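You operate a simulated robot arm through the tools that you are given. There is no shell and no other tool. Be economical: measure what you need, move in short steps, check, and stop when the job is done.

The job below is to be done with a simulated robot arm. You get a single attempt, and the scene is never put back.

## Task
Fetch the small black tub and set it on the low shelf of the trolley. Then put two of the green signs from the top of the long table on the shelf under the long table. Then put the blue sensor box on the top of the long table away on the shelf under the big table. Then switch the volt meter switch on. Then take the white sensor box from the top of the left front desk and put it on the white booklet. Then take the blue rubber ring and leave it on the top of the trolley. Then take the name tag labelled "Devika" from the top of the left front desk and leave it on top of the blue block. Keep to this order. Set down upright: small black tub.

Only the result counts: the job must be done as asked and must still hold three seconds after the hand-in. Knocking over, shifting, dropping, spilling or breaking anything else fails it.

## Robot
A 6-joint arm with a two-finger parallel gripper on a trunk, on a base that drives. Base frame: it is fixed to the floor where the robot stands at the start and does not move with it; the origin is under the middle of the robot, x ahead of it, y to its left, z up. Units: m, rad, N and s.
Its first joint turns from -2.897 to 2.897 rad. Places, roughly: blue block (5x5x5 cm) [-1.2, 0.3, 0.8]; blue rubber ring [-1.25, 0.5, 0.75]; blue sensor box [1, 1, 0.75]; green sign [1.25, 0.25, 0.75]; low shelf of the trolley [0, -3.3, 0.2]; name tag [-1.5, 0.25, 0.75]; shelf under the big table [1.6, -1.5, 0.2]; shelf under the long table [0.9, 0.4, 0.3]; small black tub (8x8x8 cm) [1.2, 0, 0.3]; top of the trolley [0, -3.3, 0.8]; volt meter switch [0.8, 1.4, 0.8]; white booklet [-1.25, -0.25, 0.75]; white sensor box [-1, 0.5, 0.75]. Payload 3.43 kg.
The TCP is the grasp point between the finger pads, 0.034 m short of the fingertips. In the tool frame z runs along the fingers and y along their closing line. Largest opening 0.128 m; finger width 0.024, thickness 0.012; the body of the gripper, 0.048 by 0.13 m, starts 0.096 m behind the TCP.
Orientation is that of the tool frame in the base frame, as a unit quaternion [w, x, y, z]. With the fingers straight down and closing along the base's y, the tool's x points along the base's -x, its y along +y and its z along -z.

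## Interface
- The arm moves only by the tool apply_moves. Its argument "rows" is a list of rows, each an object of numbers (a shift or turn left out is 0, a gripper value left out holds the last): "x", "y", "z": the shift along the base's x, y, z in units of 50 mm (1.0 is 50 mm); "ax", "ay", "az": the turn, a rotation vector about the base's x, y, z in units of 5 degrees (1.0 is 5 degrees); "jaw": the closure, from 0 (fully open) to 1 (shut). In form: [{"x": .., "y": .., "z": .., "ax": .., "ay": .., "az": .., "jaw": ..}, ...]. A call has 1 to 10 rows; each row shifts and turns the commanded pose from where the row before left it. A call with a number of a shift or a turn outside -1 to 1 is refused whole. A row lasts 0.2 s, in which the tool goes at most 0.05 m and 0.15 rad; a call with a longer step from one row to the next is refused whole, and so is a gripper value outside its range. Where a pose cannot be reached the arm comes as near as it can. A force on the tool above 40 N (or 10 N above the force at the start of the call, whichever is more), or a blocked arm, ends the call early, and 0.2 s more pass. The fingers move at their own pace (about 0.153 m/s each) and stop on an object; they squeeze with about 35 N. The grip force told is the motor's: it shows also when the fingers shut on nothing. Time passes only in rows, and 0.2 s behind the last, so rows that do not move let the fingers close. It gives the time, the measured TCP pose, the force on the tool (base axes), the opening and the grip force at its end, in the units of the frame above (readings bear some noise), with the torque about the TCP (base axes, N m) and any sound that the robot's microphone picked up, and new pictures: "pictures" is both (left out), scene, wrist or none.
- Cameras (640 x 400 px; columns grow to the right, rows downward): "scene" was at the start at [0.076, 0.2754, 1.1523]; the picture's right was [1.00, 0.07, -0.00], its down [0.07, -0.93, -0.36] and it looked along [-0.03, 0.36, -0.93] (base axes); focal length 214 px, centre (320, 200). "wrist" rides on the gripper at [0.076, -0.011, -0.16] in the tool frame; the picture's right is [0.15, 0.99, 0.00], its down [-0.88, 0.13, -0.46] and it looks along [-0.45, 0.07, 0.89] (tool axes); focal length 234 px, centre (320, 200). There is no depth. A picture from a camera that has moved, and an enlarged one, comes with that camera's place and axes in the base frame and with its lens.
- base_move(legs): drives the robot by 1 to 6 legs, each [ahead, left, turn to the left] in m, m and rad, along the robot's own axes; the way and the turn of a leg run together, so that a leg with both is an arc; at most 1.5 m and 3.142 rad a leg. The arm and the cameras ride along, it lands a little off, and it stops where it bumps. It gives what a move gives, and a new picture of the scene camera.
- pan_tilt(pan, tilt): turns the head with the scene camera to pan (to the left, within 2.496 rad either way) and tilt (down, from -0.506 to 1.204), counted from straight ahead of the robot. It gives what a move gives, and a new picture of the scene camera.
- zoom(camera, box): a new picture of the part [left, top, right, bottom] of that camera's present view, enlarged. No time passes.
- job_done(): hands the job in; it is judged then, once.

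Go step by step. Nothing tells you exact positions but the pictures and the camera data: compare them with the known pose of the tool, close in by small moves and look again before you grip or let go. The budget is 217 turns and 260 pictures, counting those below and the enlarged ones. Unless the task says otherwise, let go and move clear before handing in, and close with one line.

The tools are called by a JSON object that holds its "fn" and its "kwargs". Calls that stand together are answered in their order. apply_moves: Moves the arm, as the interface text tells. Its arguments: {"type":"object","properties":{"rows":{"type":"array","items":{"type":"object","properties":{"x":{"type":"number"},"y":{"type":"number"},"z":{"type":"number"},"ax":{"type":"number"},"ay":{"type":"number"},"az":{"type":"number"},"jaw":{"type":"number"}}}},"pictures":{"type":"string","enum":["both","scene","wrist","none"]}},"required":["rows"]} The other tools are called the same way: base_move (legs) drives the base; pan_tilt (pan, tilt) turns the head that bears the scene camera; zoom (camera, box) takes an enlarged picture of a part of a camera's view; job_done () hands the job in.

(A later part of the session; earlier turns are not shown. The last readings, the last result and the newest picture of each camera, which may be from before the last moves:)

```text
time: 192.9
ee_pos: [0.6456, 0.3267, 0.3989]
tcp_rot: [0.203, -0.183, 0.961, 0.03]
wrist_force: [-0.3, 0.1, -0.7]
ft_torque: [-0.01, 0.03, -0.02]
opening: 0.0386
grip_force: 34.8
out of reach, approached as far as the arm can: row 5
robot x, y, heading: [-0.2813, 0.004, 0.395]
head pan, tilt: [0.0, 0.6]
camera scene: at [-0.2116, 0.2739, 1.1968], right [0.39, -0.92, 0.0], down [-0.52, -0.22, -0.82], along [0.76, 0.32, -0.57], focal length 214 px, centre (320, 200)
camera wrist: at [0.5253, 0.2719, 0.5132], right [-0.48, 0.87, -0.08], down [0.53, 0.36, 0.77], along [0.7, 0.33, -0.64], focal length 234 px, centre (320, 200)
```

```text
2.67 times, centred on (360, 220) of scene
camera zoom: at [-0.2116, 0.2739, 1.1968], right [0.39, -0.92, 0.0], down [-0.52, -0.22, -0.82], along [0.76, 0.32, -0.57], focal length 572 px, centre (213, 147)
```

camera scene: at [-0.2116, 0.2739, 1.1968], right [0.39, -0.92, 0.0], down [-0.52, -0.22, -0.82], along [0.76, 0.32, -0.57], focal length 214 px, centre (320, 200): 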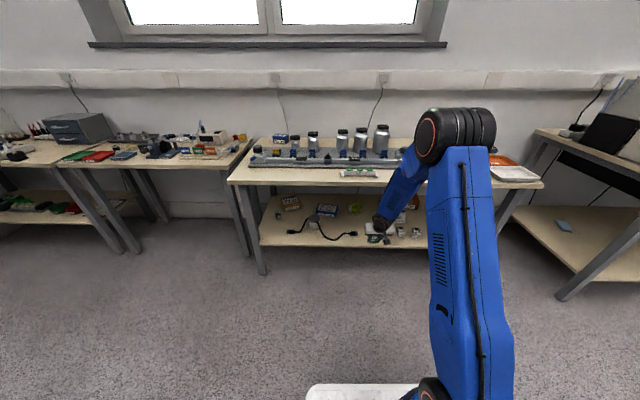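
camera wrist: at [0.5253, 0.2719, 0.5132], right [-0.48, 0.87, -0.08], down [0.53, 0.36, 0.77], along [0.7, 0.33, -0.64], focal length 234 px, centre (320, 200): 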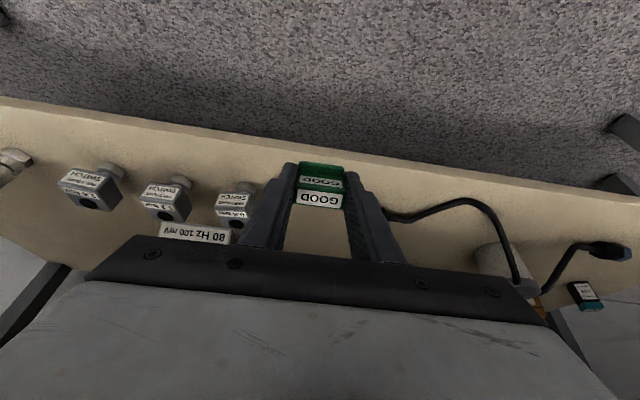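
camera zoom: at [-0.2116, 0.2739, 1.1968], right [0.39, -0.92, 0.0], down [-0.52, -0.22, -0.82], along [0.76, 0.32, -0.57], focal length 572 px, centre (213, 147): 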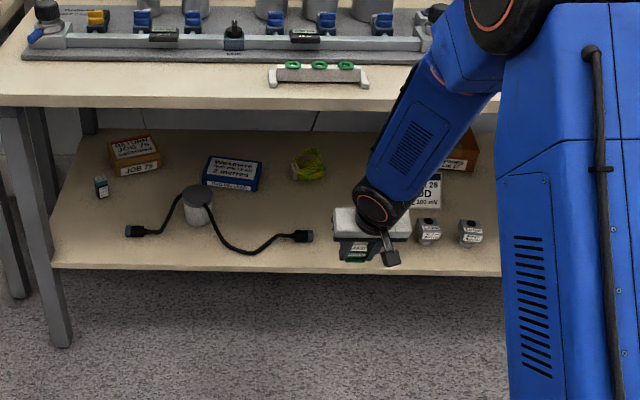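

Sign sits over the gap, clear of plug and blocks. Advance under the table edge.

{"fn": "apply_moves", "kwargs": {"rows": [{"x": 0.45, "y": 0.19, "z": -0.2}, {"x": 0.45, "y": 0.19, "z": -0.2}, {"x": 0.45, "y": 0.19, "z": -0.2}, {"x": 0.45, "y": 0.19, "z": -0.2}, {"x": 0}]}}

{"fn": "zoom", "kwargs": {"camera": "scene", "box": [240, 150, 480, 290]}}

```text
time: 194.2
ee_pos: [0.7387, 0.3659, 0.3578]
tcp_rot: [0.219, -0.183, 0.958, 0.037]
wrist_force: [1.0, 0.1, 0.8]
ft_torque: [0.0, 0.03, 0.01]
opening: 0.0391
grip_force: 34.9
robot x, y, heading: [-0.2843, 0.0087, 0.396]
head pan, tilt: [0.0, 0.6]
camera scene: at [-0.2117, 0.2739, 1.1968], right [0.39, -0.92, 0.0], down [-0.52, -0.22, -0.82], along [0.76, 0.32, -0.57], focal length 214 px, centre (320, 200)
camera wrist: at [0.614, 0.3074, 0.4679], right [-0.49, 0.87, -0.07], down [0.5, 0.35, 0.79], along [0.71, 0.35, -0.61], focal length 234 px, centre (320, 200)
```

scene: 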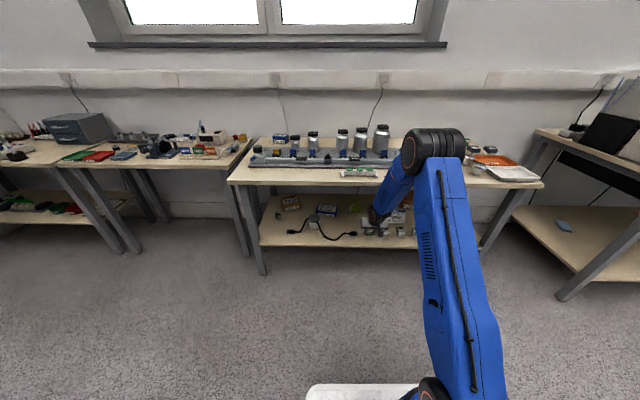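
wrist: 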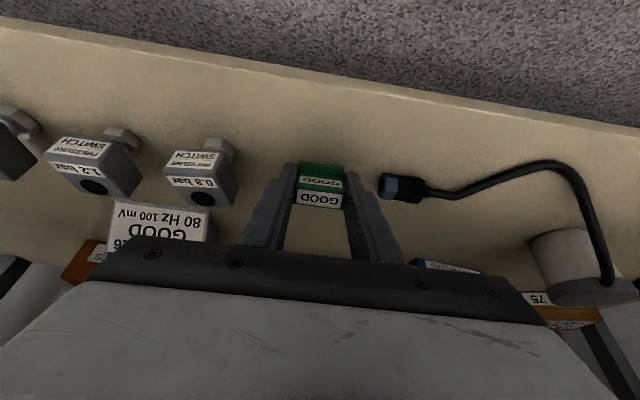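

```text
2.67 times, centred on (360, 220) of scene
camera zoom: at [-0.2117, 0.2739, 1.1968], right [0.39, -0.92, 0.0], down [-0.52, -0.22, -0.82], along [0.76, 0.32, -0.57], focal length 572 px, centre (213, 147)
```

zoom: 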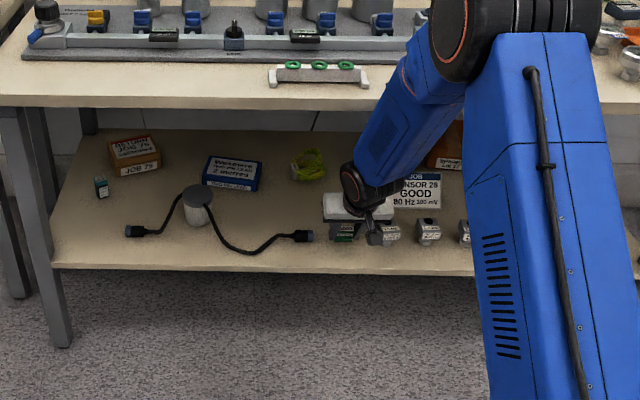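

Clear on both sides. Lower to contact.

{"fn": "apply_moves", "kwargs": {"rows": [{"x": 0.06, "y": -0.15, "z": -0.15}, {"z": -0.1}, {"z": -0.08}, {"x": 0}], "pictures": "none"}}

{"fn": "apply_moves", "kwargs": {"rows": [{"z": -0.06}, {"z": -0.06}, {"x": 0}], "pictures": "wrist"}}

```text
time: 195.2
ee_pos: [0.7406, 0.3593, 0.342]
tcp_rot: [0.22, -0.183, 0.958, 0.037]
wrist_force: [0.2, -0.3, -1.0]
ft_torque: [0.0, -0.01, 0.02]
opening: 0.0391
grip_force: 35.3
robot x, y, heading: [-0.2845, 0.0049, 0.399]
head pan, tilt: [0.0, 0.6]
```

```text
time: 195.9
ee_pos: [0.7418, 0.3588, 0.339]
tcp_rot: [0.222, -0.183, 0.957, 0.038]
wrist_force: [2.9, -2.5, 32.7]
ft_torque: [0.22, -0.21, 0.02]
opening: 0.0394
grip_force: 34.9
robot x, y, heading: [-0.283, 0.0047, 0.399]
head pan, tilt: [0.0, 0.6]
camera wrist: at [0.617, 0.2998, 0.4479], right [-0.49, 0.87, -0.07], down [0.5, 0.35, 0.79], along [0.72, 0.35, -0.6], focal length 234 px, centre (320, 200)
```

wrist: 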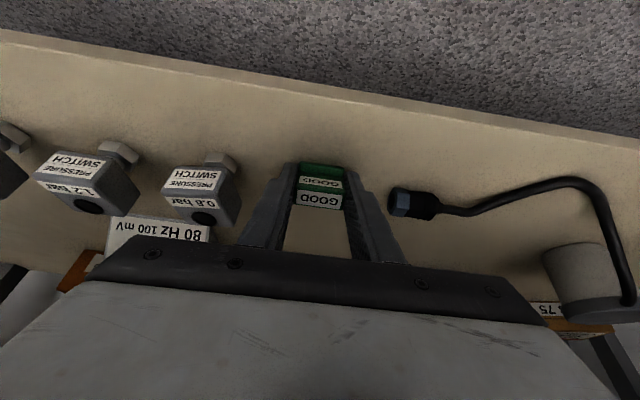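

Contact. Ease up 3 mm, open a little, and check.

{"fn": "apply_moves", "kwargs": {"rows": [{"z": 0.08}, {"jaw": 0.64}, {"jaw": 0.58}, {"x": 0}, {"x": 0}], "pictures": "wrist"}}

```text
time: 197.2
ee_pos: [0.7401, 0.3593, 0.3396]
tcp_rot: [0.219, -0.183, 0.958, 0.037]
wrist_force: [0.0, -1.2, 0.0]
ft_torque: [0.02, -0.03, -0.01]
opening: 0.0541
grip_force: 0.0
robot x, y, heading: [-0.2825, 0.0046, 0.398]
head pan, tilt: [0.0, 0.6]
camera wrist: at [0.6162, 0.2999, 0.4497], right [-0.48, 0.87, -0.07], down [0.5, 0.35, 0.79], along [0.72, 0.35, -0.61], focal length 234 px, centre (320, 200)
```

wrist: 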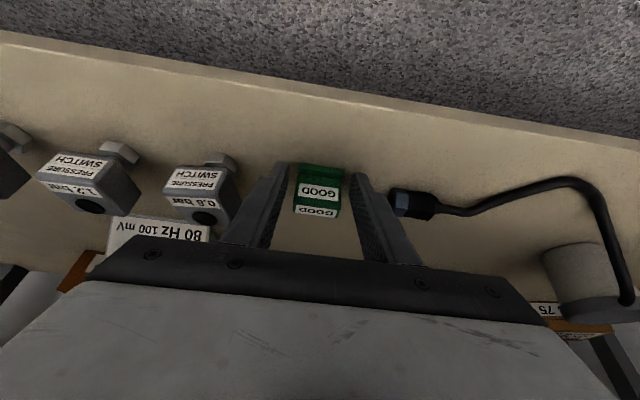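

Sign A stands upright on the shelf. Withdraw, then return to tool-vertical and go up.

{"fn": "apply_moves", "kwargs": {"rows": [{"x": -0.2, "y": -0.08, "z": 0.45}, {"x": -0.2, "y": -0.08, "z": 0.4}, {"x": -0.6, "y": -0.25, "z": 0.1}, {"x": -0.6, "y": -0.25, "z": 0.1}, {"x": -0.45, "y": -0.2, "z": 0.1, "ax": -0.389, "ay": 0.921}, {"x": -0.35, "y": -0.15, "z": 0.2, "ax": -0.389, "ay": 0.921}, {"x": -0.35, "y": -0.15, "z": 0.2, "ax": -0.389, "ay": 0.921}, {"x": -0.35, "y": -0.15, "z": 0.2, "ax": -0.389, "ay": 0.921}, {"x": -0.3, "y": -0.1, "z": 0.4, "ax": -0.389, "ay": 0.921}], "pictures": "both"}}

```text
time: 199.2
ee_pos: [0.5974, 0.294, 0.4421]
tcp_rot: [0.034, -0.189, 0.981, -0.012]
wrist_force: [0.4, 0.4, 0.1]
ft_torque: [0.0, 0.0, 0.01]
opening: 0.0535
grip_force: 0.0
out of reach, approached as far as the arm can: row 4, 5
robot x, y, heading: [-0.282, 0.0046, 0.403]
head pan, tilt: [0.0, 0.6]
camera scene: at [-0.2116, 0.2739, 1.1968], right [0.39, -0.92, 0.0], down [-0.52, -0.22, -0.82], along [0.76, 0.32, -0.57], focal length 214 px, centre (320, 200)
camera wrist: at [0.5198, 0.259, 0.5963], right [-0.5, 0.86, -0.05], down [0.73, 0.45, 0.51], along [0.46, 0.22, -0.86], focal length 234 px, centre (320, 200)
```

scene: 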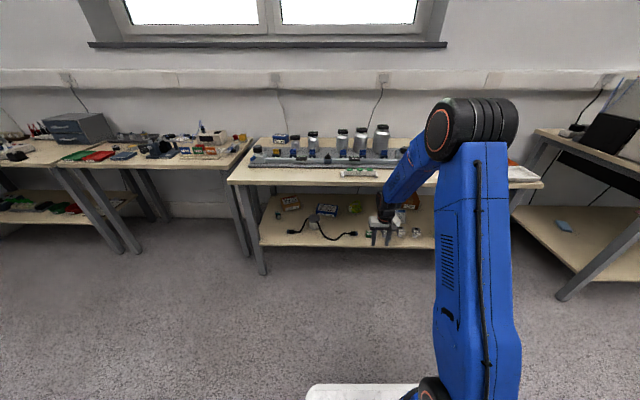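
wrist: 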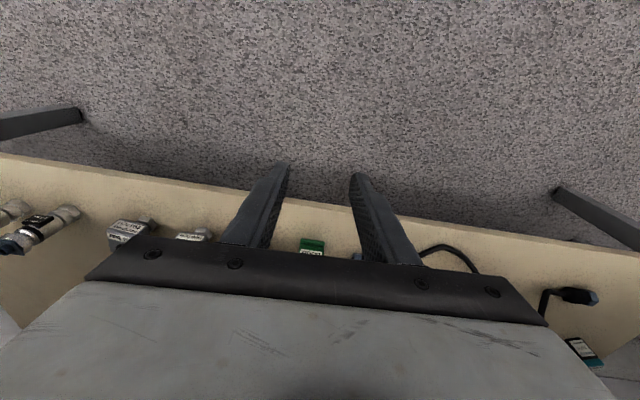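

{"fn": "apply_moves", "kwargs": {"rows": [{"z": 0.95, "ax": -0.3, "ay": 0.7, "jaw": 0.3}, {"z": 0.95}, {"z": 0.95}, {"z": 0.95}, {"z": 0.95}, {"z": 0.95}, {"z": 0.95}, {"z": 0.95}, {"z": 0.95}, {"z": 0.95}], "pictures": "none"}}

{"fn": "base_move", "kwargs": {"legs": [[0.05, -0.615, 0], [0.4, 0, 0]]}}

{"fn": "apply_moves", "kwargs": {"rows": [{"x": 0}], "pictures": "wrist"}}

```text
time: 201.3
ee_pos: [0.5953, 0.2934, 0.9175]
tcp_rot: [0.001, -0.19, 0.982, -0.019]
wrist_force: [0.1, 0.5, -0.4]
ft_torque: [-0.02, 0.01, 0.0]
opening: 0.0896
grip_force: 0.0
robot x, y, heading: [-0.2837, 0.0039, 0.399]
head pan, tilt: [0.0, 0.6]
```

```text
time: 206.9
ee_pos: [1.2382, -0.0726, 0.9182]
tcp_rot: [0.003, -0.199, 0.98, -0.02]
wrist_force: [0.0, -0.7, -0.3]
ft_torque: [0.01, 0.0, 0.0]
opening: 0.0895
grip_force: 0.0
robot x, y, heading: [0.3667, -0.3782, 0.419]
head pan, tilt: [0.0, 0.6]
camera scene: at [0.4324, -0.1097, 1.1968], right [0.41, -0.91, 0.0], down [-0.52, -0.23, -0.82], along [0.75, 0.34, -0.57], focal length 214 px, centre (320, 200)
```

scene: 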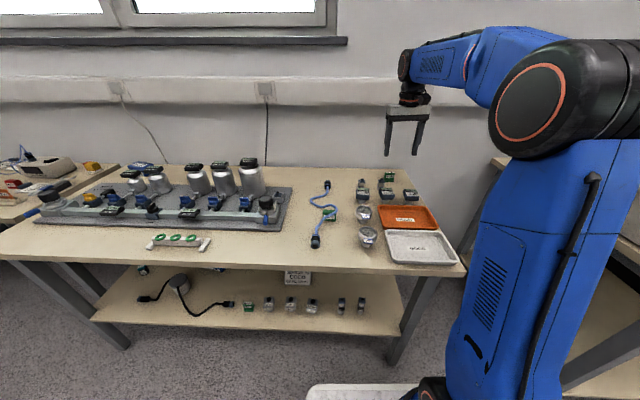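

```text
time: 207.3
ee_pos: [1.2374, -0.0739, 0.9194]
tcp_rot: [0.003, -0.199, 0.98, -0.019]
wrist_force: [0.1, 0.4, 0.9]
ft_torque: [-0.03, 0.0, 0.0]
opening: 0.0894
grip_force: 0.0
robot x, y, heading: [0.3669, -0.3763, 0.42]
head pan, tilt: [0.0, 0.6]
camera wrist: at [1.1712, -0.1065, 1.0777], right [-0.52, 0.85, -0.04], down [0.75, 0.48, 0.45], along [0.4, 0.2, -0.89], focal length 234 px, centre (320, 200)
```

wrist: 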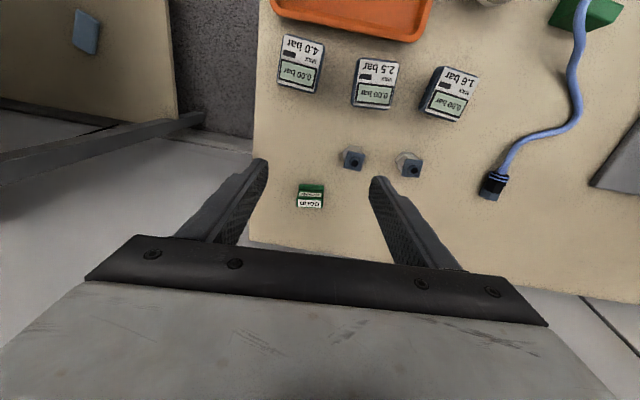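

Sign C seen at ≈(1.321, -0.049). Drive 6 cm forward and come down over it.

{"fn": "base_move", "kwargs": {"legs": [[0.06, 0, 0]]}}

{"fn": "apply_moves", "kwargs": {"rows": [{"x": 0.3, "y": 0.0, "z": -0.5}, {"x": 0.3, "z": -0.6}, {"z": -0.6}, {"x": 0}], "pictures": "wrist"}}

```text
time: 208.2
ee_pos: [1.294, -0.048, 0.9175]
tcp_rot: [0.003, -0.2, 0.979, -0.02]
wrist_force: [-0.6, -0.5, 0.7]
ft_torque: [-0.02, -0.01, 0.01]
opening: 0.0895
grip_force: 0.1
robot x, y, heading: [0.4229, -0.3516, 0.422]
head pan, tilt: [0.0, 0.6]
camera scene: at [0.4879, -0.0847, 1.1968], right [0.41, -0.91, 0.0], down [-0.52, -0.23, -0.82], along [0.75, 0.34, -0.57], focal length 214 px, centre (320, 200)
```

scene: 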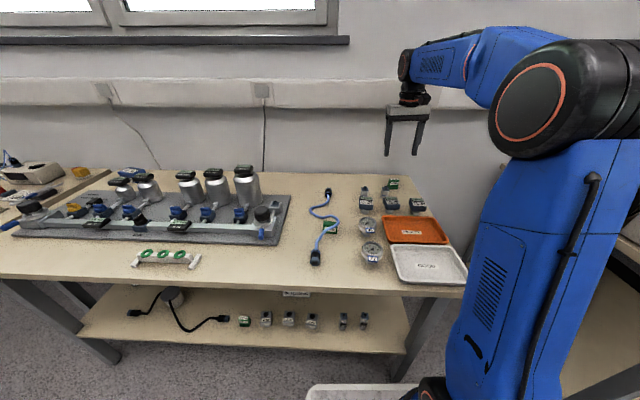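

```text
time: 209.2
ee_pos: [1.3238, -0.0466, 0.8317]
tcp_rot: [0.003, -0.2, 0.98, -0.02]
wrist_force: [0.3, 0.3, -0.4]
ft_torque: [0.01, 0.0, 0.01]
opening: 0.0895
grip_force: 0.1
robot x, y, heading: [0.4238, -0.3522, 0.423]
head pan, tilt: [0.0, 0.6]
camera wrist: at [1.2568, -0.0807, 0.9908], right [-0.52, 0.85, -0.04], down [0.75, 0.48, 0.45], along [0.4, 0.2, -0.89], focal length 234 px, centre (320, 200)
```

wrist: 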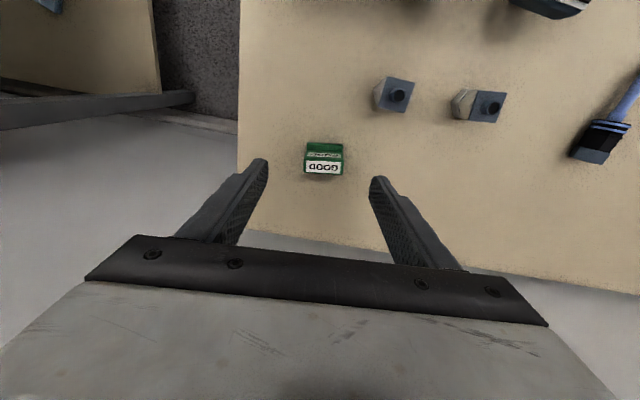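

{"fn": "apply_moves", "kwargs": {"rows": [{"z": -0.5}, {"z": -0.45}, {"z": -0.3}, {"jaw": 0.5}, {"jaw": 0.7}, {"jaw": 0.85}, {"x": 0}, {"x": 0}], "pictures": "wrist"}}

```text
time: 211.1
ee_pos: [1.3238, -0.0476, 0.7693]
tcp_rot: [0.003, -0.2, 0.98, -0.02]
wrist_force: [0.2, 0.9, -0.3]
ft_torque: [-0.01, 0.02, -0.02]
opening: 0.0389
grip_force: 35.3
robot x, y, heading: [0.424, -0.3562, 0.422]
head pan, tilt: [0.0, 0.6]
camera wrist: at [1.2574, -0.0809, 0.9293], right [-0.52, 0.85, -0.04], down [0.75, 0.48, 0.45], along [0.4, 0.2, -0.89], focal length 234 px, centre (320, 200)
```

wrist: 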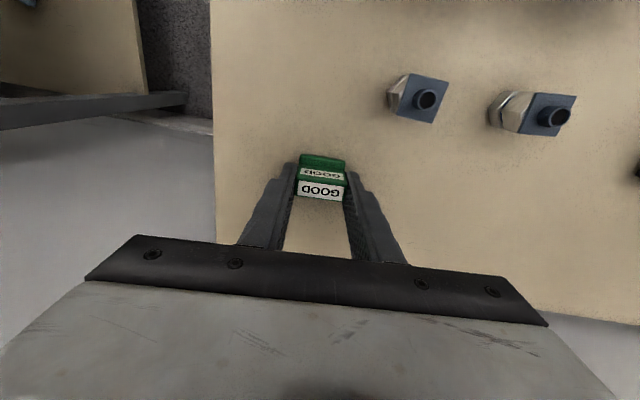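

Second sign gripped. I'll set it on the shelf's front strip left of the adapter (≈(0.58, 0.68)). Lift, back off, slide left.

{"fn": "apply_moves", "kwargs": {"rows": [{"z": 0.5}, {"z": 0.8}, {"z": 0.8}, {"z": 0.9}, {"x": -0.4, "y": -0.17}, {"x": -0.4, "y": -0.17}, {"x": 0}], "pictures": "none"}}

{"fn": "base_move", "kwargs": {"legs": [[-0.47, 0, 0], [0, 0.95, -0.022]]}}

{"fn": "zoom", "kwargs": {"camera": "scene", "box": [300, 170, 620, 330]}}

```text
time: 212.7
ee_pos: [1.2818, -0.0648, 0.9201]
tcp_rot: [0.003, -0.2, 0.98, -0.021]
wrist_force: [-0.1, -0.8, -0.1]
ft_torque: [0.01, 0.05, 0.02]
opening: 0.0389
grip_force: 35.3
robot x, y, heading: [0.4236, -0.3515, 0.424]
head pan, tilt: [0.0, 0.6]
```

```text
time: 219.9
ee_pos: [0.4979, 0.573, 0.9204]
tcp_rot: [0.004, -0.187, 0.982, -0.019]
wrist_force: [-0.8, -0.5, -1.0]
ft_torque: [0.02, 0.0, -0.03]
opening: 0.0388
grip_force: 35.3
robot x, y, heading: [-0.3662, 0.3069, 0.394]
head pan, tilt: [0.0, 0.6]
camera scene: at [-0.296, 0.5753, 1.1968], right [0.38, -0.92, 0.0], down [-0.52, -0.22, -0.82], along [0.76, 0.32, -0.57], focal length 214 px, centre (320, 200)
```

scene: 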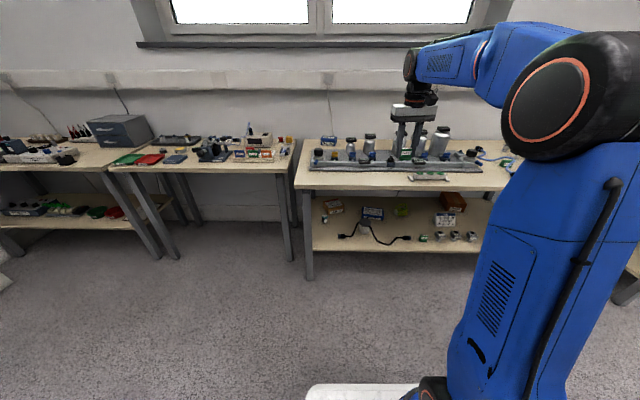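

```text
2.00 times, centred on (460, 250) of scene
camera zoom: at [-0.296, 0.5753, 1.1968], right [0.38, -0.92, 0.0], down [-0.52, -0.22, -0.82], along [0.76, 0.32, -0.57], focal length 429 px, centre (40, 100)
```

zoom: 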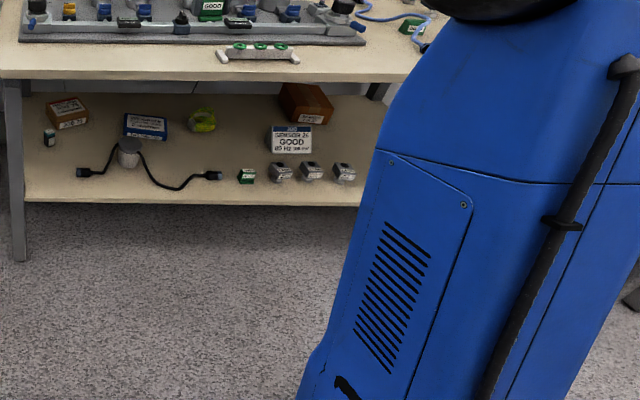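

{"fn": "base_move", "kwargs": {"legs": [[-0.05, 0.065, 0]]}}

{"fn": "apply_moves", "kwargs": {"rows": [{"x": -0.16, "y": 0.3}, {"z": -0.95}, {"z": -0.95}, {"z": -0.95}, {"z": -0.95}, {"z": -0.95}, {"z": -0.95}, {"z": -0.95}, {"z": -0.95}, {"z": -0.95}], "pictures": "none"}}

{"fn": "apply_moves", "kwargs": {"rows": [{"z": -0.9}, {"x": 0.33, "y": 0.13, "z": -0.2, "ax": 0.389, "ay": -0.921}, {"x": 0.33, "y": 0.13, "z": -0.2, "ax": 0.389, "ay": -0.921}, {"x": 0.33, "y": 0.13, "z": -0.2, "ax": 0.389, "ay": -0.921}, {"x": 0.33, "y": 0.13, "z": -0.2, "ax": 0.389, "ay": -0.921}, {"x": 0.33, "y": 0.13, "z": -0.2, "ax": 0.389, "ay": -0.921}, {"x": 0}]}}

{"fn": "zoom", "kwargs": {"camera": "scene", "box": [260, 150, 500, 290]}}

```text
time: 221.0
ee_pos: [0.4281, 0.6138, 0.92]
tcp_rot: [0.003, -0.186, 0.982, -0.02]
wrist_force: [0.3, 0.0, 0.4]
ft_torque: [-0.01, 0.03, -0.02]
opening: 0.0386
grip_force: 34.7
robot x, y, heading: [-0.4396, 0.3477, 0.392]
head pan, tilt: [0.0, 0.6]
camera scene: at [-0.3672, 0.6163, 1.1968], right [0.38, -0.92, 0.0], down [-0.52, -0.22, -0.82], along [0.76, 0.31, -0.57], focal length 214 px, centre (320, 200)
```

scene: 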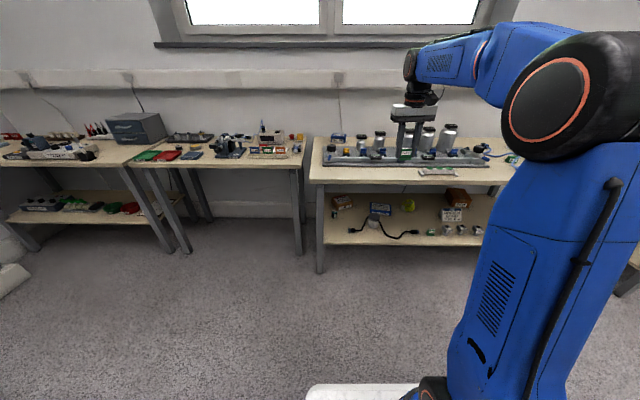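

```text
time: 223.2
ee_pos: [0.4196, 0.631, 0.4905]
tcp_rot: [0.003, -0.186, 0.982, -0.02]
wrist_force: [-0.2, -0.9, -0.2]
ft_torque: [-0.04, 0.0, 0.01]
opening: 0.0389
grip_force: 34.9
robot x, y, heading: [-0.4407, 0.3477, 0.392]
head pan, tilt: [0.0, 0.6]
```

```text
time: 224.8
ee_pos: [0.498, 0.6582, 0.4003]
tcp_rot: [0.202, -0.178, 0.963, 0.021]
wrist_force: [-0.5, 0.5, -0.3]
ft_torque: [0.01, -0.02, 0.0]
opening: 0.0389
grip_force: 34.6
out of reach, approached as far as the arm can: row 6
robot x, y, heading: [-0.437, 0.3503, 0.391]
head pan, tilt: [0.0, 0.6]
camera scene: at [-0.3672, 0.6163, 1.1968], right [0.38, -0.92, 0.0], down [-0.52, -0.22, -0.82], along [0.76, 0.31, -0.57], focal length 214 px, centre (320, 200)
camera wrist: at [0.3766, 0.6063, 0.5167], right [-0.47, 0.88, -0.09], down [0.53, 0.36, 0.76], along [0.7, 0.31, -0.64], focal length 234 px, centre (320, 200)
```

scene: 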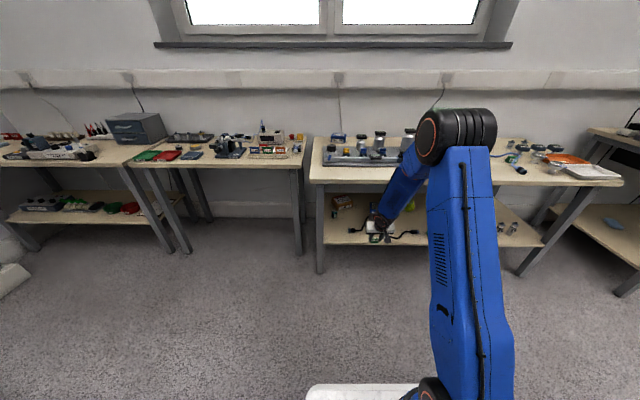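
wrist: 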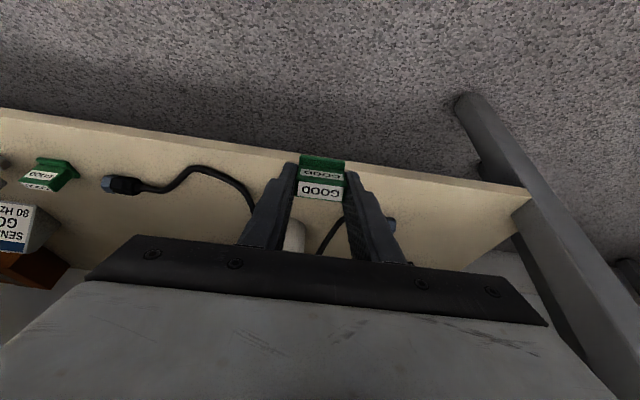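

```text
2.67 times, centred on (380, 220) of scene
camera zoom: at [-0.3672, 0.6163, 1.1968], right [0.38, -0.92, 0.0], down [-0.52, -0.22, -0.82], along [0.76, 0.31, -0.57], focal length 572 px, centre (160, 147)
```

zoom: 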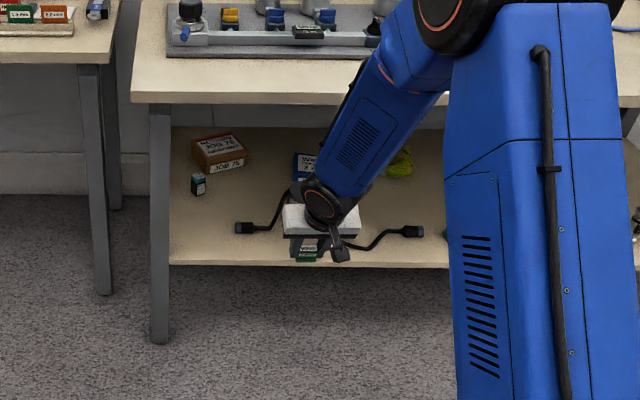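

{"fn": "apply_moves", "kwargs": {"rows": [{"x": 0.4, "y": 0.17, "z": -0.25}, {"x": 0.4, "y": 0.17, "z": -0.25}, {"x": 0.4, "y": 0.17, "z": -0.15}, {"x": 0}], "pictures": "wrist"}}

{"fn": "zoom", "kwargs": {"camera": "scene", "box": [300, 170, 460, 270]}}

```text
time: 225.8
ee_pos: [0.5564, 0.6843, 0.37]
tcp_rot: [0.215, -0.178, 0.96, 0.026]
wrist_force: [0.0, 0.1, -1.1]
ft_torque: [0.03, 0.01, 0.02]
opening: 0.039
grip_force: 35.2
robot x, y, heading: [-0.4365, 0.353, 0.388]
head pan, tilt: [0.0, 0.6]
camera wrist: at [0.4327, 0.6294, 0.481], right [-0.47, 0.88, -0.09], down [0.52, 0.35, 0.78], along [0.72, 0.32, -0.62], focal length 234 px, centre (320, 200)
```

wrist: 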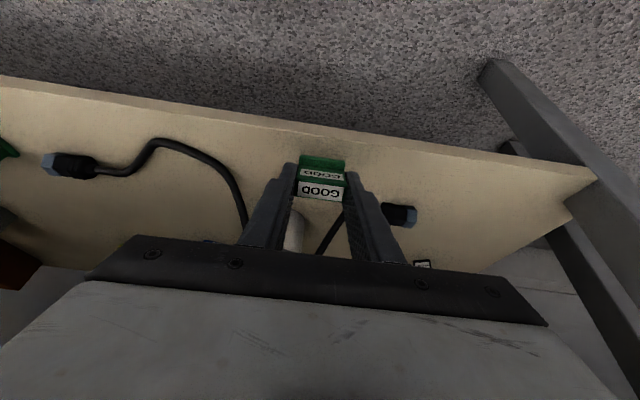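

```text
4.00 times, centred on (380, 220) of scene
camera zoom: at [-0.3672, 0.6163, 1.1968], right [0.38, -0.92, 0.0], down [-0.52, -0.22, -0.82], along [0.76, 0.31, -0.57], focal length 858 px, centre (80, 120)
```

zoom: 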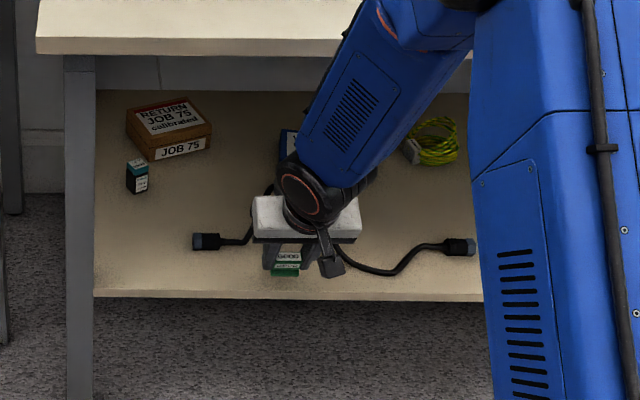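

{"fn": "apply_moves", "kwargs": {"rows": [{"x": 0.15, "y": 0.06, "z": -0.3}, {"z": -0.2}, {"z": -0.06}, {"x": 0}], "pictures": "none"}}

{"fn": "apply_moves", "kwargs": {"rows": [{"z": -0.05}, {"z": -0.03}, {"x": 0}], "pictures": "wrist"}}

```text
time: 226.8
ee_pos: [0.5654, 0.6853, 0.3427]
tcp_rot: [0.216, -0.177, 0.96, 0.028]
wrist_force: [0.4, -0.3, 24.0]
ft_torque: [0.45, 0.1, -0.03]
opening: 0.0391
grip_force: 34.7
robot x, y, heading: [-0.4381, 0.3467, 0.391]
head pan, tilt: [0.0, 0.6]
```

```text
time: 227.6
ee_pos: [0.5655, 0.686, 0.3375]
tcp_rot: [0.215, -0.178, 0.96, 0.027]
wrist_force: [5.4, 2.0, 33.2]
ft_torque: [0.61, -0.01, -0.1]
opening: 0.0391
grip_force: 35.2
robot x, y, heading: [-0.439, 0.3496, 0.392]
head pan, tilt: [0.0, 0.6]
camera wrist: at [0.4409, 0.6319, 0.4494], right [-0.47, 0.88, -0.09], down [0.51, 0.35, 0.78], along [0.72, 0.32, -0.62], focal length 234 px, centre (320, 200)
```

wrist: 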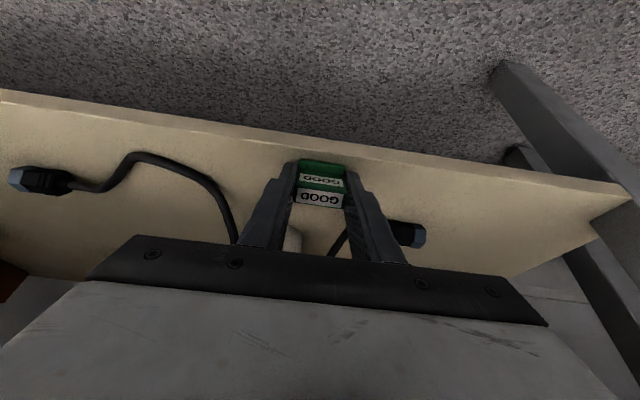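

{"fn": "apply_moves", "kwargs": {"rows": [{"z": 0.12}, {"jaw": 0.64}, {"jaw": 0.58}, {"x": 0}, {"x": 0}], "pictures": "wrist"}}

```text
time: 228.8
ee_pos: [0.5657, 0.6859, 0.3413]
tcp_rot: [0.214, -0.177, 0.96, 0.026]
wrist_force: [0.2, -0.2, -0.3]
ft_torque: [0.02, 0.0, 0.01]
opening: 0.0539
grip_force: 0.0
robot x, y, heading: [-0.4389, 0.3497, 0.392]
head pan, tilt: [0.0, 0.6]
camera wrist: at [0.441, 0.6314, 0.4543], right [-0.47, 0.88, -0.09], down [0.52, 0.35, 0.78], along [0.72, 0.32, -0.62], focal length 234 px, centre (320, 200)
```

wrist: 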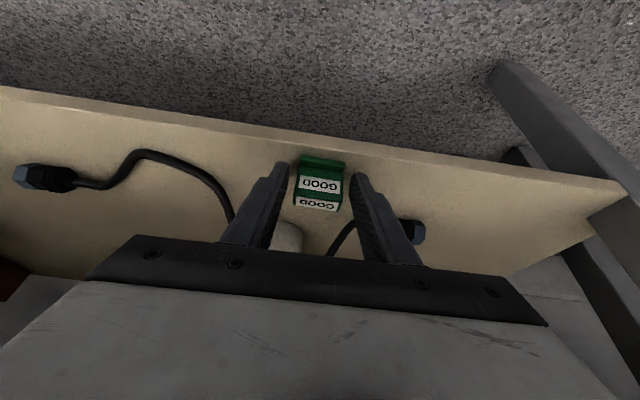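

Second sign stands upright on the shelf. Withdraw and raise.

{"fn": "apply_moves", "kwargs": {"rows": [{"x": -0.2, "y": -0.08, "z": 0.45}, {"x": -0.2, "y": -0.08, "z": 0.4}, {"x": -0.6, "y": -0.25, "z": 0.1}, {"x": -0.6, "y": -0.25, "z": 0.1}, {"x": -0.4, "y": -0.17, "z": 0.2, "ax": -0.389, "ay": 0.921}, {"x": -0.3, "y": -0.12, "z": 0.3, "ax": -0.389, "ay": 0.921}, {"x": -0.3, "y": -0.12, "z": 0.3, "ax": -0.389, "ay": 0.921}, {"x": -0.3, "y": -0.12, "z": 0.3, "ax": -0.389, "ay": 0.921}, {"z": 0.6, "ax": -0.389, "ay": 0.921}], "pictures": "none"}}

{"fn": "apply_moves", "kwargs": {"rows": [{"z": 0.95}, {"z": 0.95}, {"z": 0.95}, {"z": 0.95}, {"z": 0.95}, {"z": 0.95}, {"z": 0.95}, {"z": 0.95}, {"z": 0.95}, {"z": 0.8}], "pictures": "none"}}

{"fn": "base_move", "kwargs": {"legs": [[0.1, 0.15, 0]]}}

{"fn": "pan_tilt", "kwargs": {"pan": 0.0, "tilt": 0.55}}

{"fn": "zoom", "kwargs": {"camera": "scene", "box": [200, 100, 520, 260]}}

```text
time: 230.8
ee_pos: [0.4484, 0.6299, 0.4659]
tcp_rot: [0.068, -0.184, 0.98, -0.023]
wrist_force: [0.8, -0.4, 0.4]
ft_torque: [-0.01, 0.03, 0.02]
opening: 0.0538
grip_force: 0.1
out of reach, approached as far as the arm can: row 5, 6
robot x, y, heading: [-0.4439, 0.3506, 0.384]
head pan, tilt: [0.0, 0.6]
```

```text
time: 233.0
ee_pos: [0.4476, 0.6284, 0.9348]
tcp_rot: [0.069, -0.183, 0.98, -0.022]
wrist_force: [0.1, -0.8, -0.4]
ft_torque: [-0.01, 0.0, -0.01]
opening: 0.0534
grip_force: 0.1
robot x, y, heading: [-0.4401, 0.3477, 0.39]
head pan, tilt: [0.0, 0.6]
```

```text
time: 234.0
ee_pos: [0.4576, 0.6798, 0.9345]
tcp_rot: [0.068, -0.183, 0.98, -0.023]
wrist_force: [0.2, -0.1, -0.6]
ft_torque: [0.01, 0.01, 0.01]
opening: 0.0539
grip_force: 0.1
robot x, y, heading: [-0.4258, 0.4036, 0.393]
head pan, tilt: [0.0, 0.6]
stopped in leg 1: the robot was blocked; the commanded pose is now the measured one
camera scene: at [-0.3571, 0.6669, 1.1969], right [0.38, -0.92, 0.0], down [-0.52, -0.22, -0.83], along [0.76, 0.31, -0.57], focal length 214 px, centre (320, 200)
```

scene: 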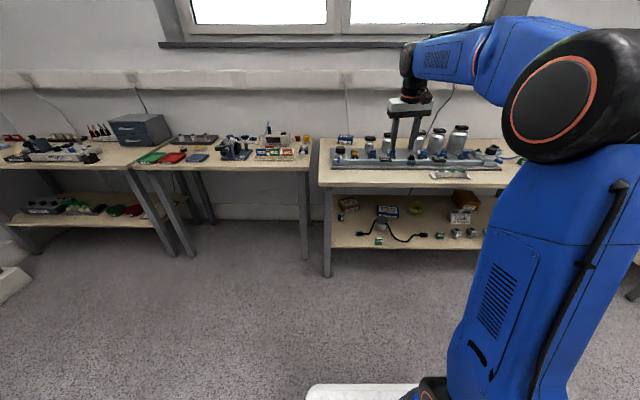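

```text
time: 234.6
ee_pos: [0.4575, 0.6798, 0.9354]
tcp_rot: [0.069, -0.183, 0.98, -0.024]
wrist_force: [-0.6, 0.4, -0.3]
ft_torque: [-0.04, 0.02, 0.02]
opening: 0.0538
grip_force: 0.1
robot x, y, heading: [-0.4261, 0.4024, 0.389]
head pan, tilt: [0.0, 0.55]
camera scene: at [-0.3558, 0.6674, 1.2013], right [0.38, -0.92, 0.0], down [-0.48, -0.2, -0.85], along [0.79, 0.32, -0.52], focal length 214 px, centre (320, 200)
```

scene: 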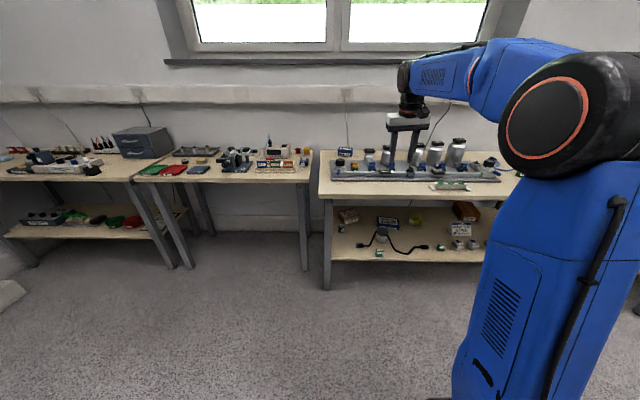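

```text
2.00 times, centred on (360, 180) of scene
camera zoom: at [-0.3558, 0.6674, 1.2013], right [0.38, -0.92, 0.0], down [-0.48, -0.2, -0.85], along [0.79, 0.32, -0.52], focal length 429 px, centre (240, 240)
```

zoom: 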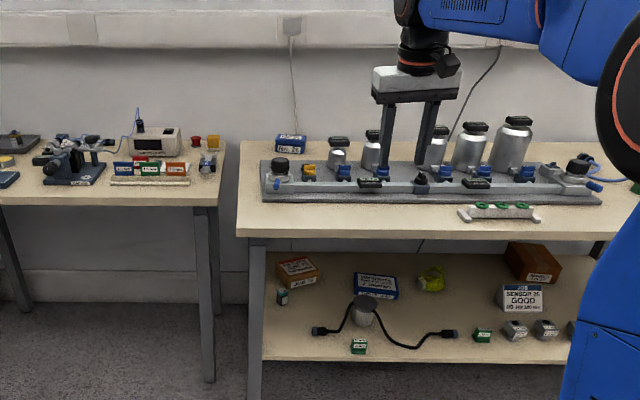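

Both signs are visible standing on the shelf. The base bumped something on its left/rear — look.

{"fn": "pan_tilt", "kwargs": {"pan": 2.3, "tilt": 1.0}}

```text
time: 236.7
ee_pos: [0.4575, 0.6794, 0.9349]
tcp_rot: [0.068, -0.182, 0.981, -0.023]
wrist_force: [0.0, -1.2, 0.0]
ft_torque: [0.03, -0.03, -0.02]
opening: 0.0537
grip_force: 0.1
robot x, y, heading: [-0.4311, 0.402, 0.392]
head pan, tilt: [2.3, 1.0]
camera scene: at [-0.5015, 0.6636, 1.1649], right [0.44, 0.9, 0.0], down [0.76, -0.37, -0.54], along [-0.49, 0.24, -0.84], focal length 214 px, centre (320, 200)
```

scene: 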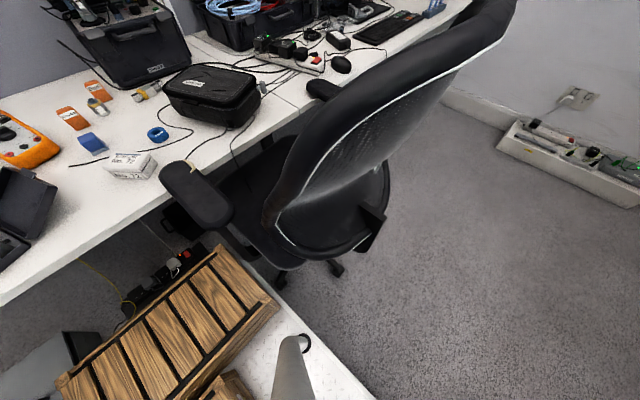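

The chair is just behind-left; I'll go straight forward away from it, then over to the blue box.

{"fn": "base_move", "kwargs": {"legs": [[0.3, 0, 0], [0, 0.1, 0.01]]}}

{"fn": "apply_moves", "kwargs": {"rows": [{"z": 0.4, "ax": -0.3, "ay": 0.72}, {"z": 0.2, "ax": -0.3, "ay": 0.72}, {"x": 0}], "pictures": "none"}}

{"fn": "pan_tilt", "kwargs": {"pan": 0.0, "tilt": 0.55}}

{"fn": "zoom", "kwargs": {"camera": "scene", "box": [200, 100, 440, 240]}}

```text
time: 239.5
ee_pos: [0.6896, 0.8888, 0.9357]
tcp_rot: [0.068, -0.187, 0.98, -0.023]
wrist_force: [-0.7, -0.5, -0.3]
ft_torque: [0.01, -0.01, -0.03]
opening: 0.0538
grip_force: 0.0
robot x, y, heading: [-0.198, 0.6041, 0.395]
head pan, tilt: [2.3, 1.0]
camera scene: at [-0.2712, 0.8664, 1.1649], right [0.43, 0.9, 0.0], down [0.76, -0.36, -0.54], along [-0.49, 0.23, -0.84], focal length 214 px, centre (320, 200)
```

scene: 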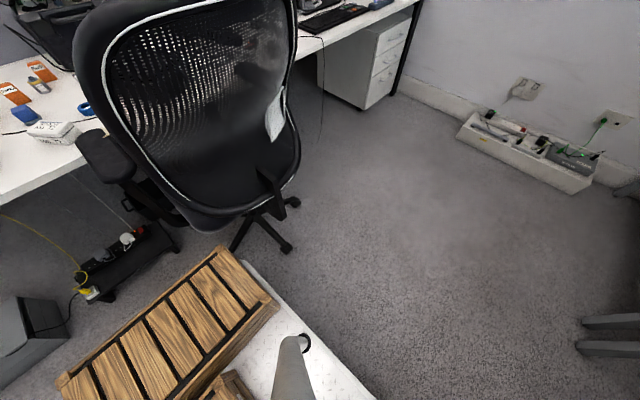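

```text
time: 240.3
ee_pos: [0.6884, 0.8894, 0.9655]
tcp_rot: [0.002, -0.189, 0.981, -0.037]
wrist_force: [-0.7, 0.2, 0.2]
ft_torque: [0.0, 0.02, 0.0]
opening: 0.0539
grip_force: 0.0
robot x, y, heading: [-0.1966, 0.608, 0.4]
head pan, tilt: [2.3, 1.0]
```

```text
time: 242.4
ee_pos: [0.6889, 0.8904, 0.9645]
tcp_rot: [0.001, -0.189, 0.981, -0.037]
wrist_force: [0.6, -0.9, -0.2]
ft_torque: [0.0, 0.01, -0.01]
opening: 0.0539
grip_force: 0.0
robot x, y, heading: [-0.1963, 0.604, 0.398]
head pan, tilt: [0.0, 0.55]
camera scene: at [-0.1255, 0.8714, 1.2013], right [0.39, -0.92, 0.0], down [-0.48, -0.2, -0.85], along [0.79, 0.33, -0.52], focal length 214 px, centre (320, 200)
```

scene: 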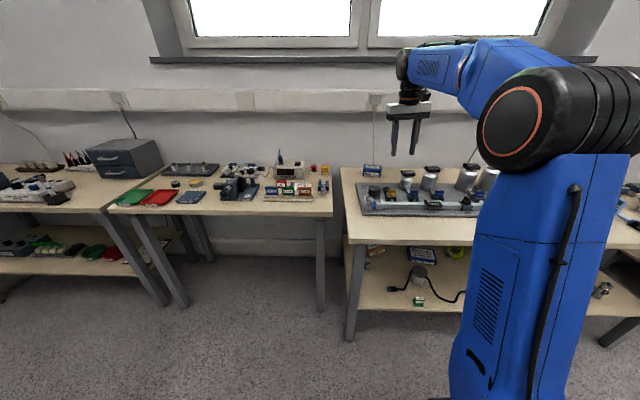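

```text
2.67 times, centred on (320, 170) of scene
camera zoom: at [-0.1255, 0.8714, 1.2013], right [0.39, -0.92, 0.0], down [-0.48, -0.2, -0.85], along [0.79, 0.33, -0.52], focal length 572 px, centre (320, 280)
```

zoom: 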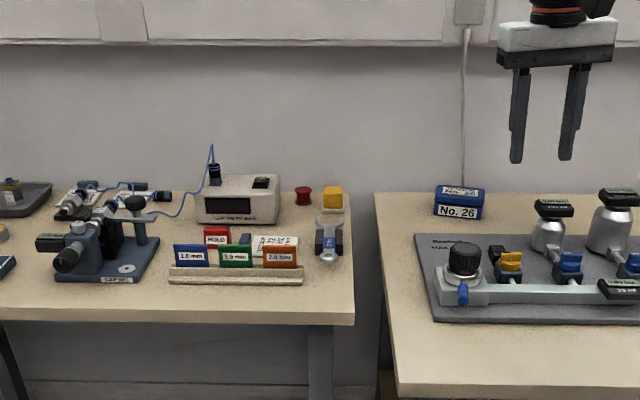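

The blue "No. 26" box stands behind-left of the rig at ≈(0.93, 1.025). Drive forward.

{"fn": "base_move", "kwargs": {"legs": [[0.215, 0.012, 0]]}}

{"fn": "apply_moves", "kwargs": {"rows": [{"jaw": 0.0}, {"x": 0}], "pictures": "wrist"}}

```text
time: 244.1
ee_pos: [0.8841, 0.9828, 0.9651]
tcp_rot: [0.003, -0.189, 0.981, -0.038]
wrist_force: [0.5, 0.1, -0.3]
ft_torque: [0.04, 0.03, 0.03]
opening: 0.0535
grip_force: 0.1
robot x, y, heading: [0.0013, 0.6971, 0.398]
head pan, tilt: [0.0, 0.55]
camera scene: at [0.0695, 0.9657, 1.2014], right [0.39, -0.92, 0.0], down [-0.48, -0.2, -0.85], along [0.79, 0.33, -0.52], focal length 214 px, centre (320, 200)
```

scene: 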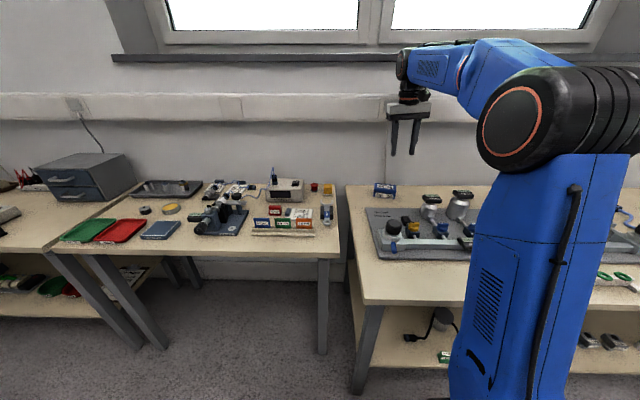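

```text
time: 244.7
ee_pos: [0.884, 0.983, 0.9647]
tcp_rot: [0.002, -0.189, 0.981, -0.038]
wrist_force: [0.1, 0.1, 0.7]
ft_torque: [-0.02, -0.02, -0.03]
opening: 0.1281
grip_force: 0.0
robot x, y, heading: [-0.0003, 0.698, 0.4]
head pan, tilt: [0.0, 0.55]
camera wrist: at [0.8151, 0.9567, 1.1249], right [-0.5, 0.86, -0.07], down [0.76, 0.48, 0.44], along [0.41, 0.16, -0.9], focal length 234 px, centre (320, 200)
```

wrist: 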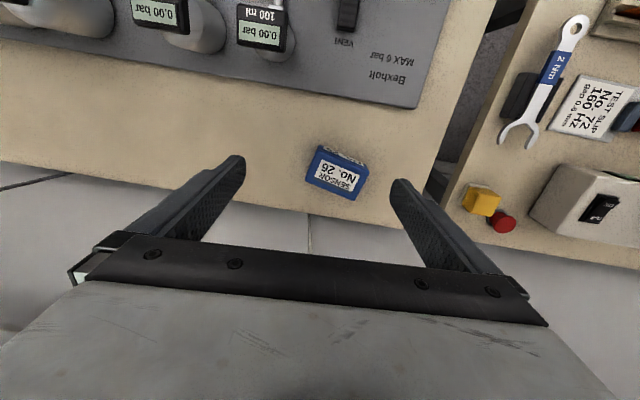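

Box "SENSOR No. 26" is at ≈(0.92, 1.019), turned ~14°. Align and descend part-way.

{"fn": "apply_moves", "kwargs": {"rows": [{"ax": 0.85, "ay": 0.2}, {"x": 0.36, "y": 0.36, "z": -0.6, "az": -0.8}, {"x": 0.36, "y": 0.36, "z": -0.7, "az": -0.8}, {"z": -0.5}, {"x": 0}], "pictures": "wrist"}}

{"fn": "zoom", "kwargs": {"camera": "scene", "box": [330, 110, 460, 210]}}

```text
time: 245.9
ee_pos: [0.9222, 1.0209, 0.8729]
tcp_rot: [0.001, -0.12, 0.993, 0.001]
wrist_force: [0.1, 0.3, -0.1]
ft_torque: [0.01, -0.02, -0.01]
opening: 0.1283
grip_force: 0.1
robot x, y, heading: [-0.0027, 0.6968, 0.393]
head pan, tilt: [0.0, 0.55]
camera wrist: at [0.8507, 0.9927, 1.0319], right [-0.38, 0.93, 0.0], down [0.82, 0.33, 0.46], along [0.42, 0.17, -0.89], focal length 234 px, centre (320, 200)
```

wrist: 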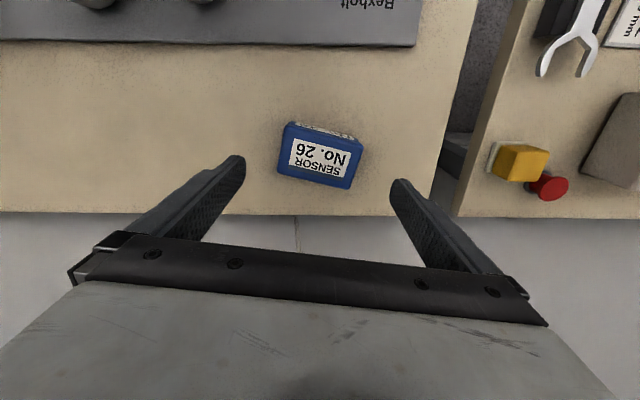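

```text
4.00 times, centred on (395, 160) of scene
camera zoom: at [0.0694, 0.9657, 1.2014], right [0.39, -0.92, 0.0], down [-0.48, -0.2, -0.85], along [0.79, 0.33, -0.52], focal length 858 px, centre (20, 360)
```

zoom: 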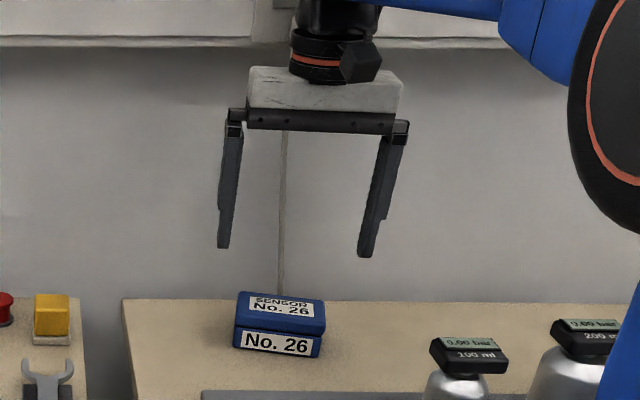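

{"fn": "apply_moves", "kwargs": {"rows": [{"x": -0.06, "z": -0.5, "az": -0.55}, {"z": -0.5}, {"z": -0.5}, {"x": 0}], "pictures": "wrist"}}

{"fn": "zoom", "kwargs": {"camera": "scene", "box": [330, 110, 460, 210]}}

```text
time: 246.9
ee_pos: [0.9157, 1.0187, 0.8]
tcp_rot: [0.001, -0.096, 0.995, 0.001]
wrist_force: [0.0, -0.8, -0.4]
ft_torque: [-0.01, -0.03, -0.02]
opening: 0.128
grip_force: 0.0
robot x, y, heading: [-0.0026, 0.699, 0.397]
head pan, tilt: [0.0, 0.55]
camera wrist: at [0.844, 0.9952, 0.9583], right [-0.33, 0.94, 0.0], down [0.84, 0.29, 0.46], along [0.43, 0.15, -0.89], focal length 234 px, centre (320, 200)
```

wrist: 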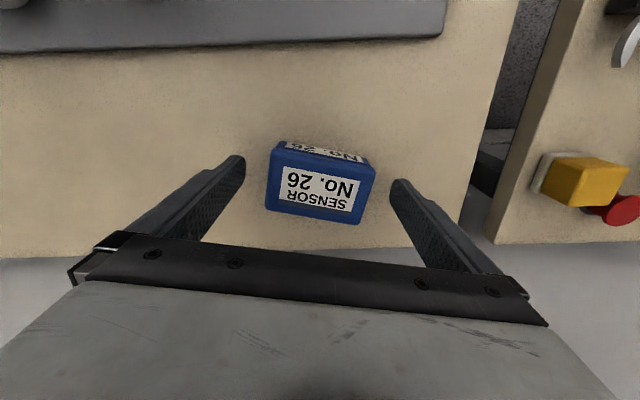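

```text
4.00 times, centred on (395, 160) of scene
camera zoom: at [0.0695, 0.9658, 1.2014], right [0.39, -0.92, 0.0], down [-0.48, -0.2, -0.85], along [0.79, 0.33, -0.52], focal length 858 px, centre (20, 360)
```

zoom: 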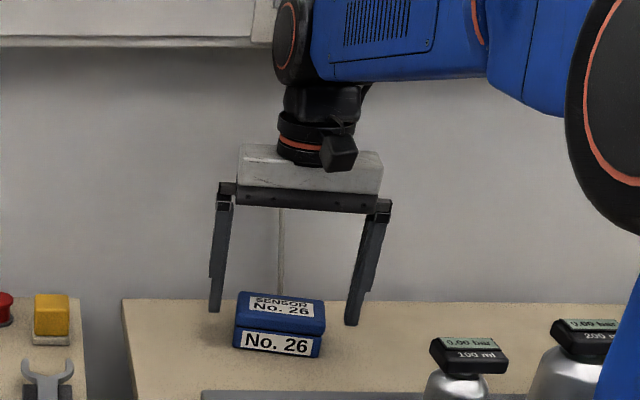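

{"fn": "apply_moves", "kwargs": {"rows": [{"x": 0.05, "z": -0.3}, {"z": -0.3}, {"x": 0}, {"jaw": 0.2}, {"jaw": 0.35}, {"jaw": 0.5}, {"x": 0}, {"x": 0}], "pictures": "wrist"}}

```text
time: 248.7
ee_pos: [0.9184, 1.0194, 0.7701]
tcp_rot: [0.001, -0.095, 0.995, 0.001]
wrist_force: [1.3, 0.2, -0.2]
ft_torque: [0.07, -0.07, -0.01]
opening: 0.0924
grip_force: 34.9
robot x, y, heading: [-0.0032, 0.6958, 0.397]
head pan, tilt: [0.0, 0.55]
camera wrist: at [0.8467, 0.9948, 0.9284], right [-0.33, 0.94, 0.0], down [0.84, 0.3, 0.46], along [0.43, 0.15, -0.89], focal length 234 px, centre (320, 200)
```

wrist: 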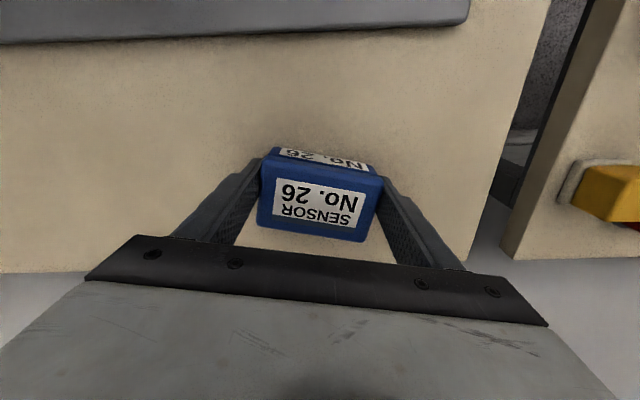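

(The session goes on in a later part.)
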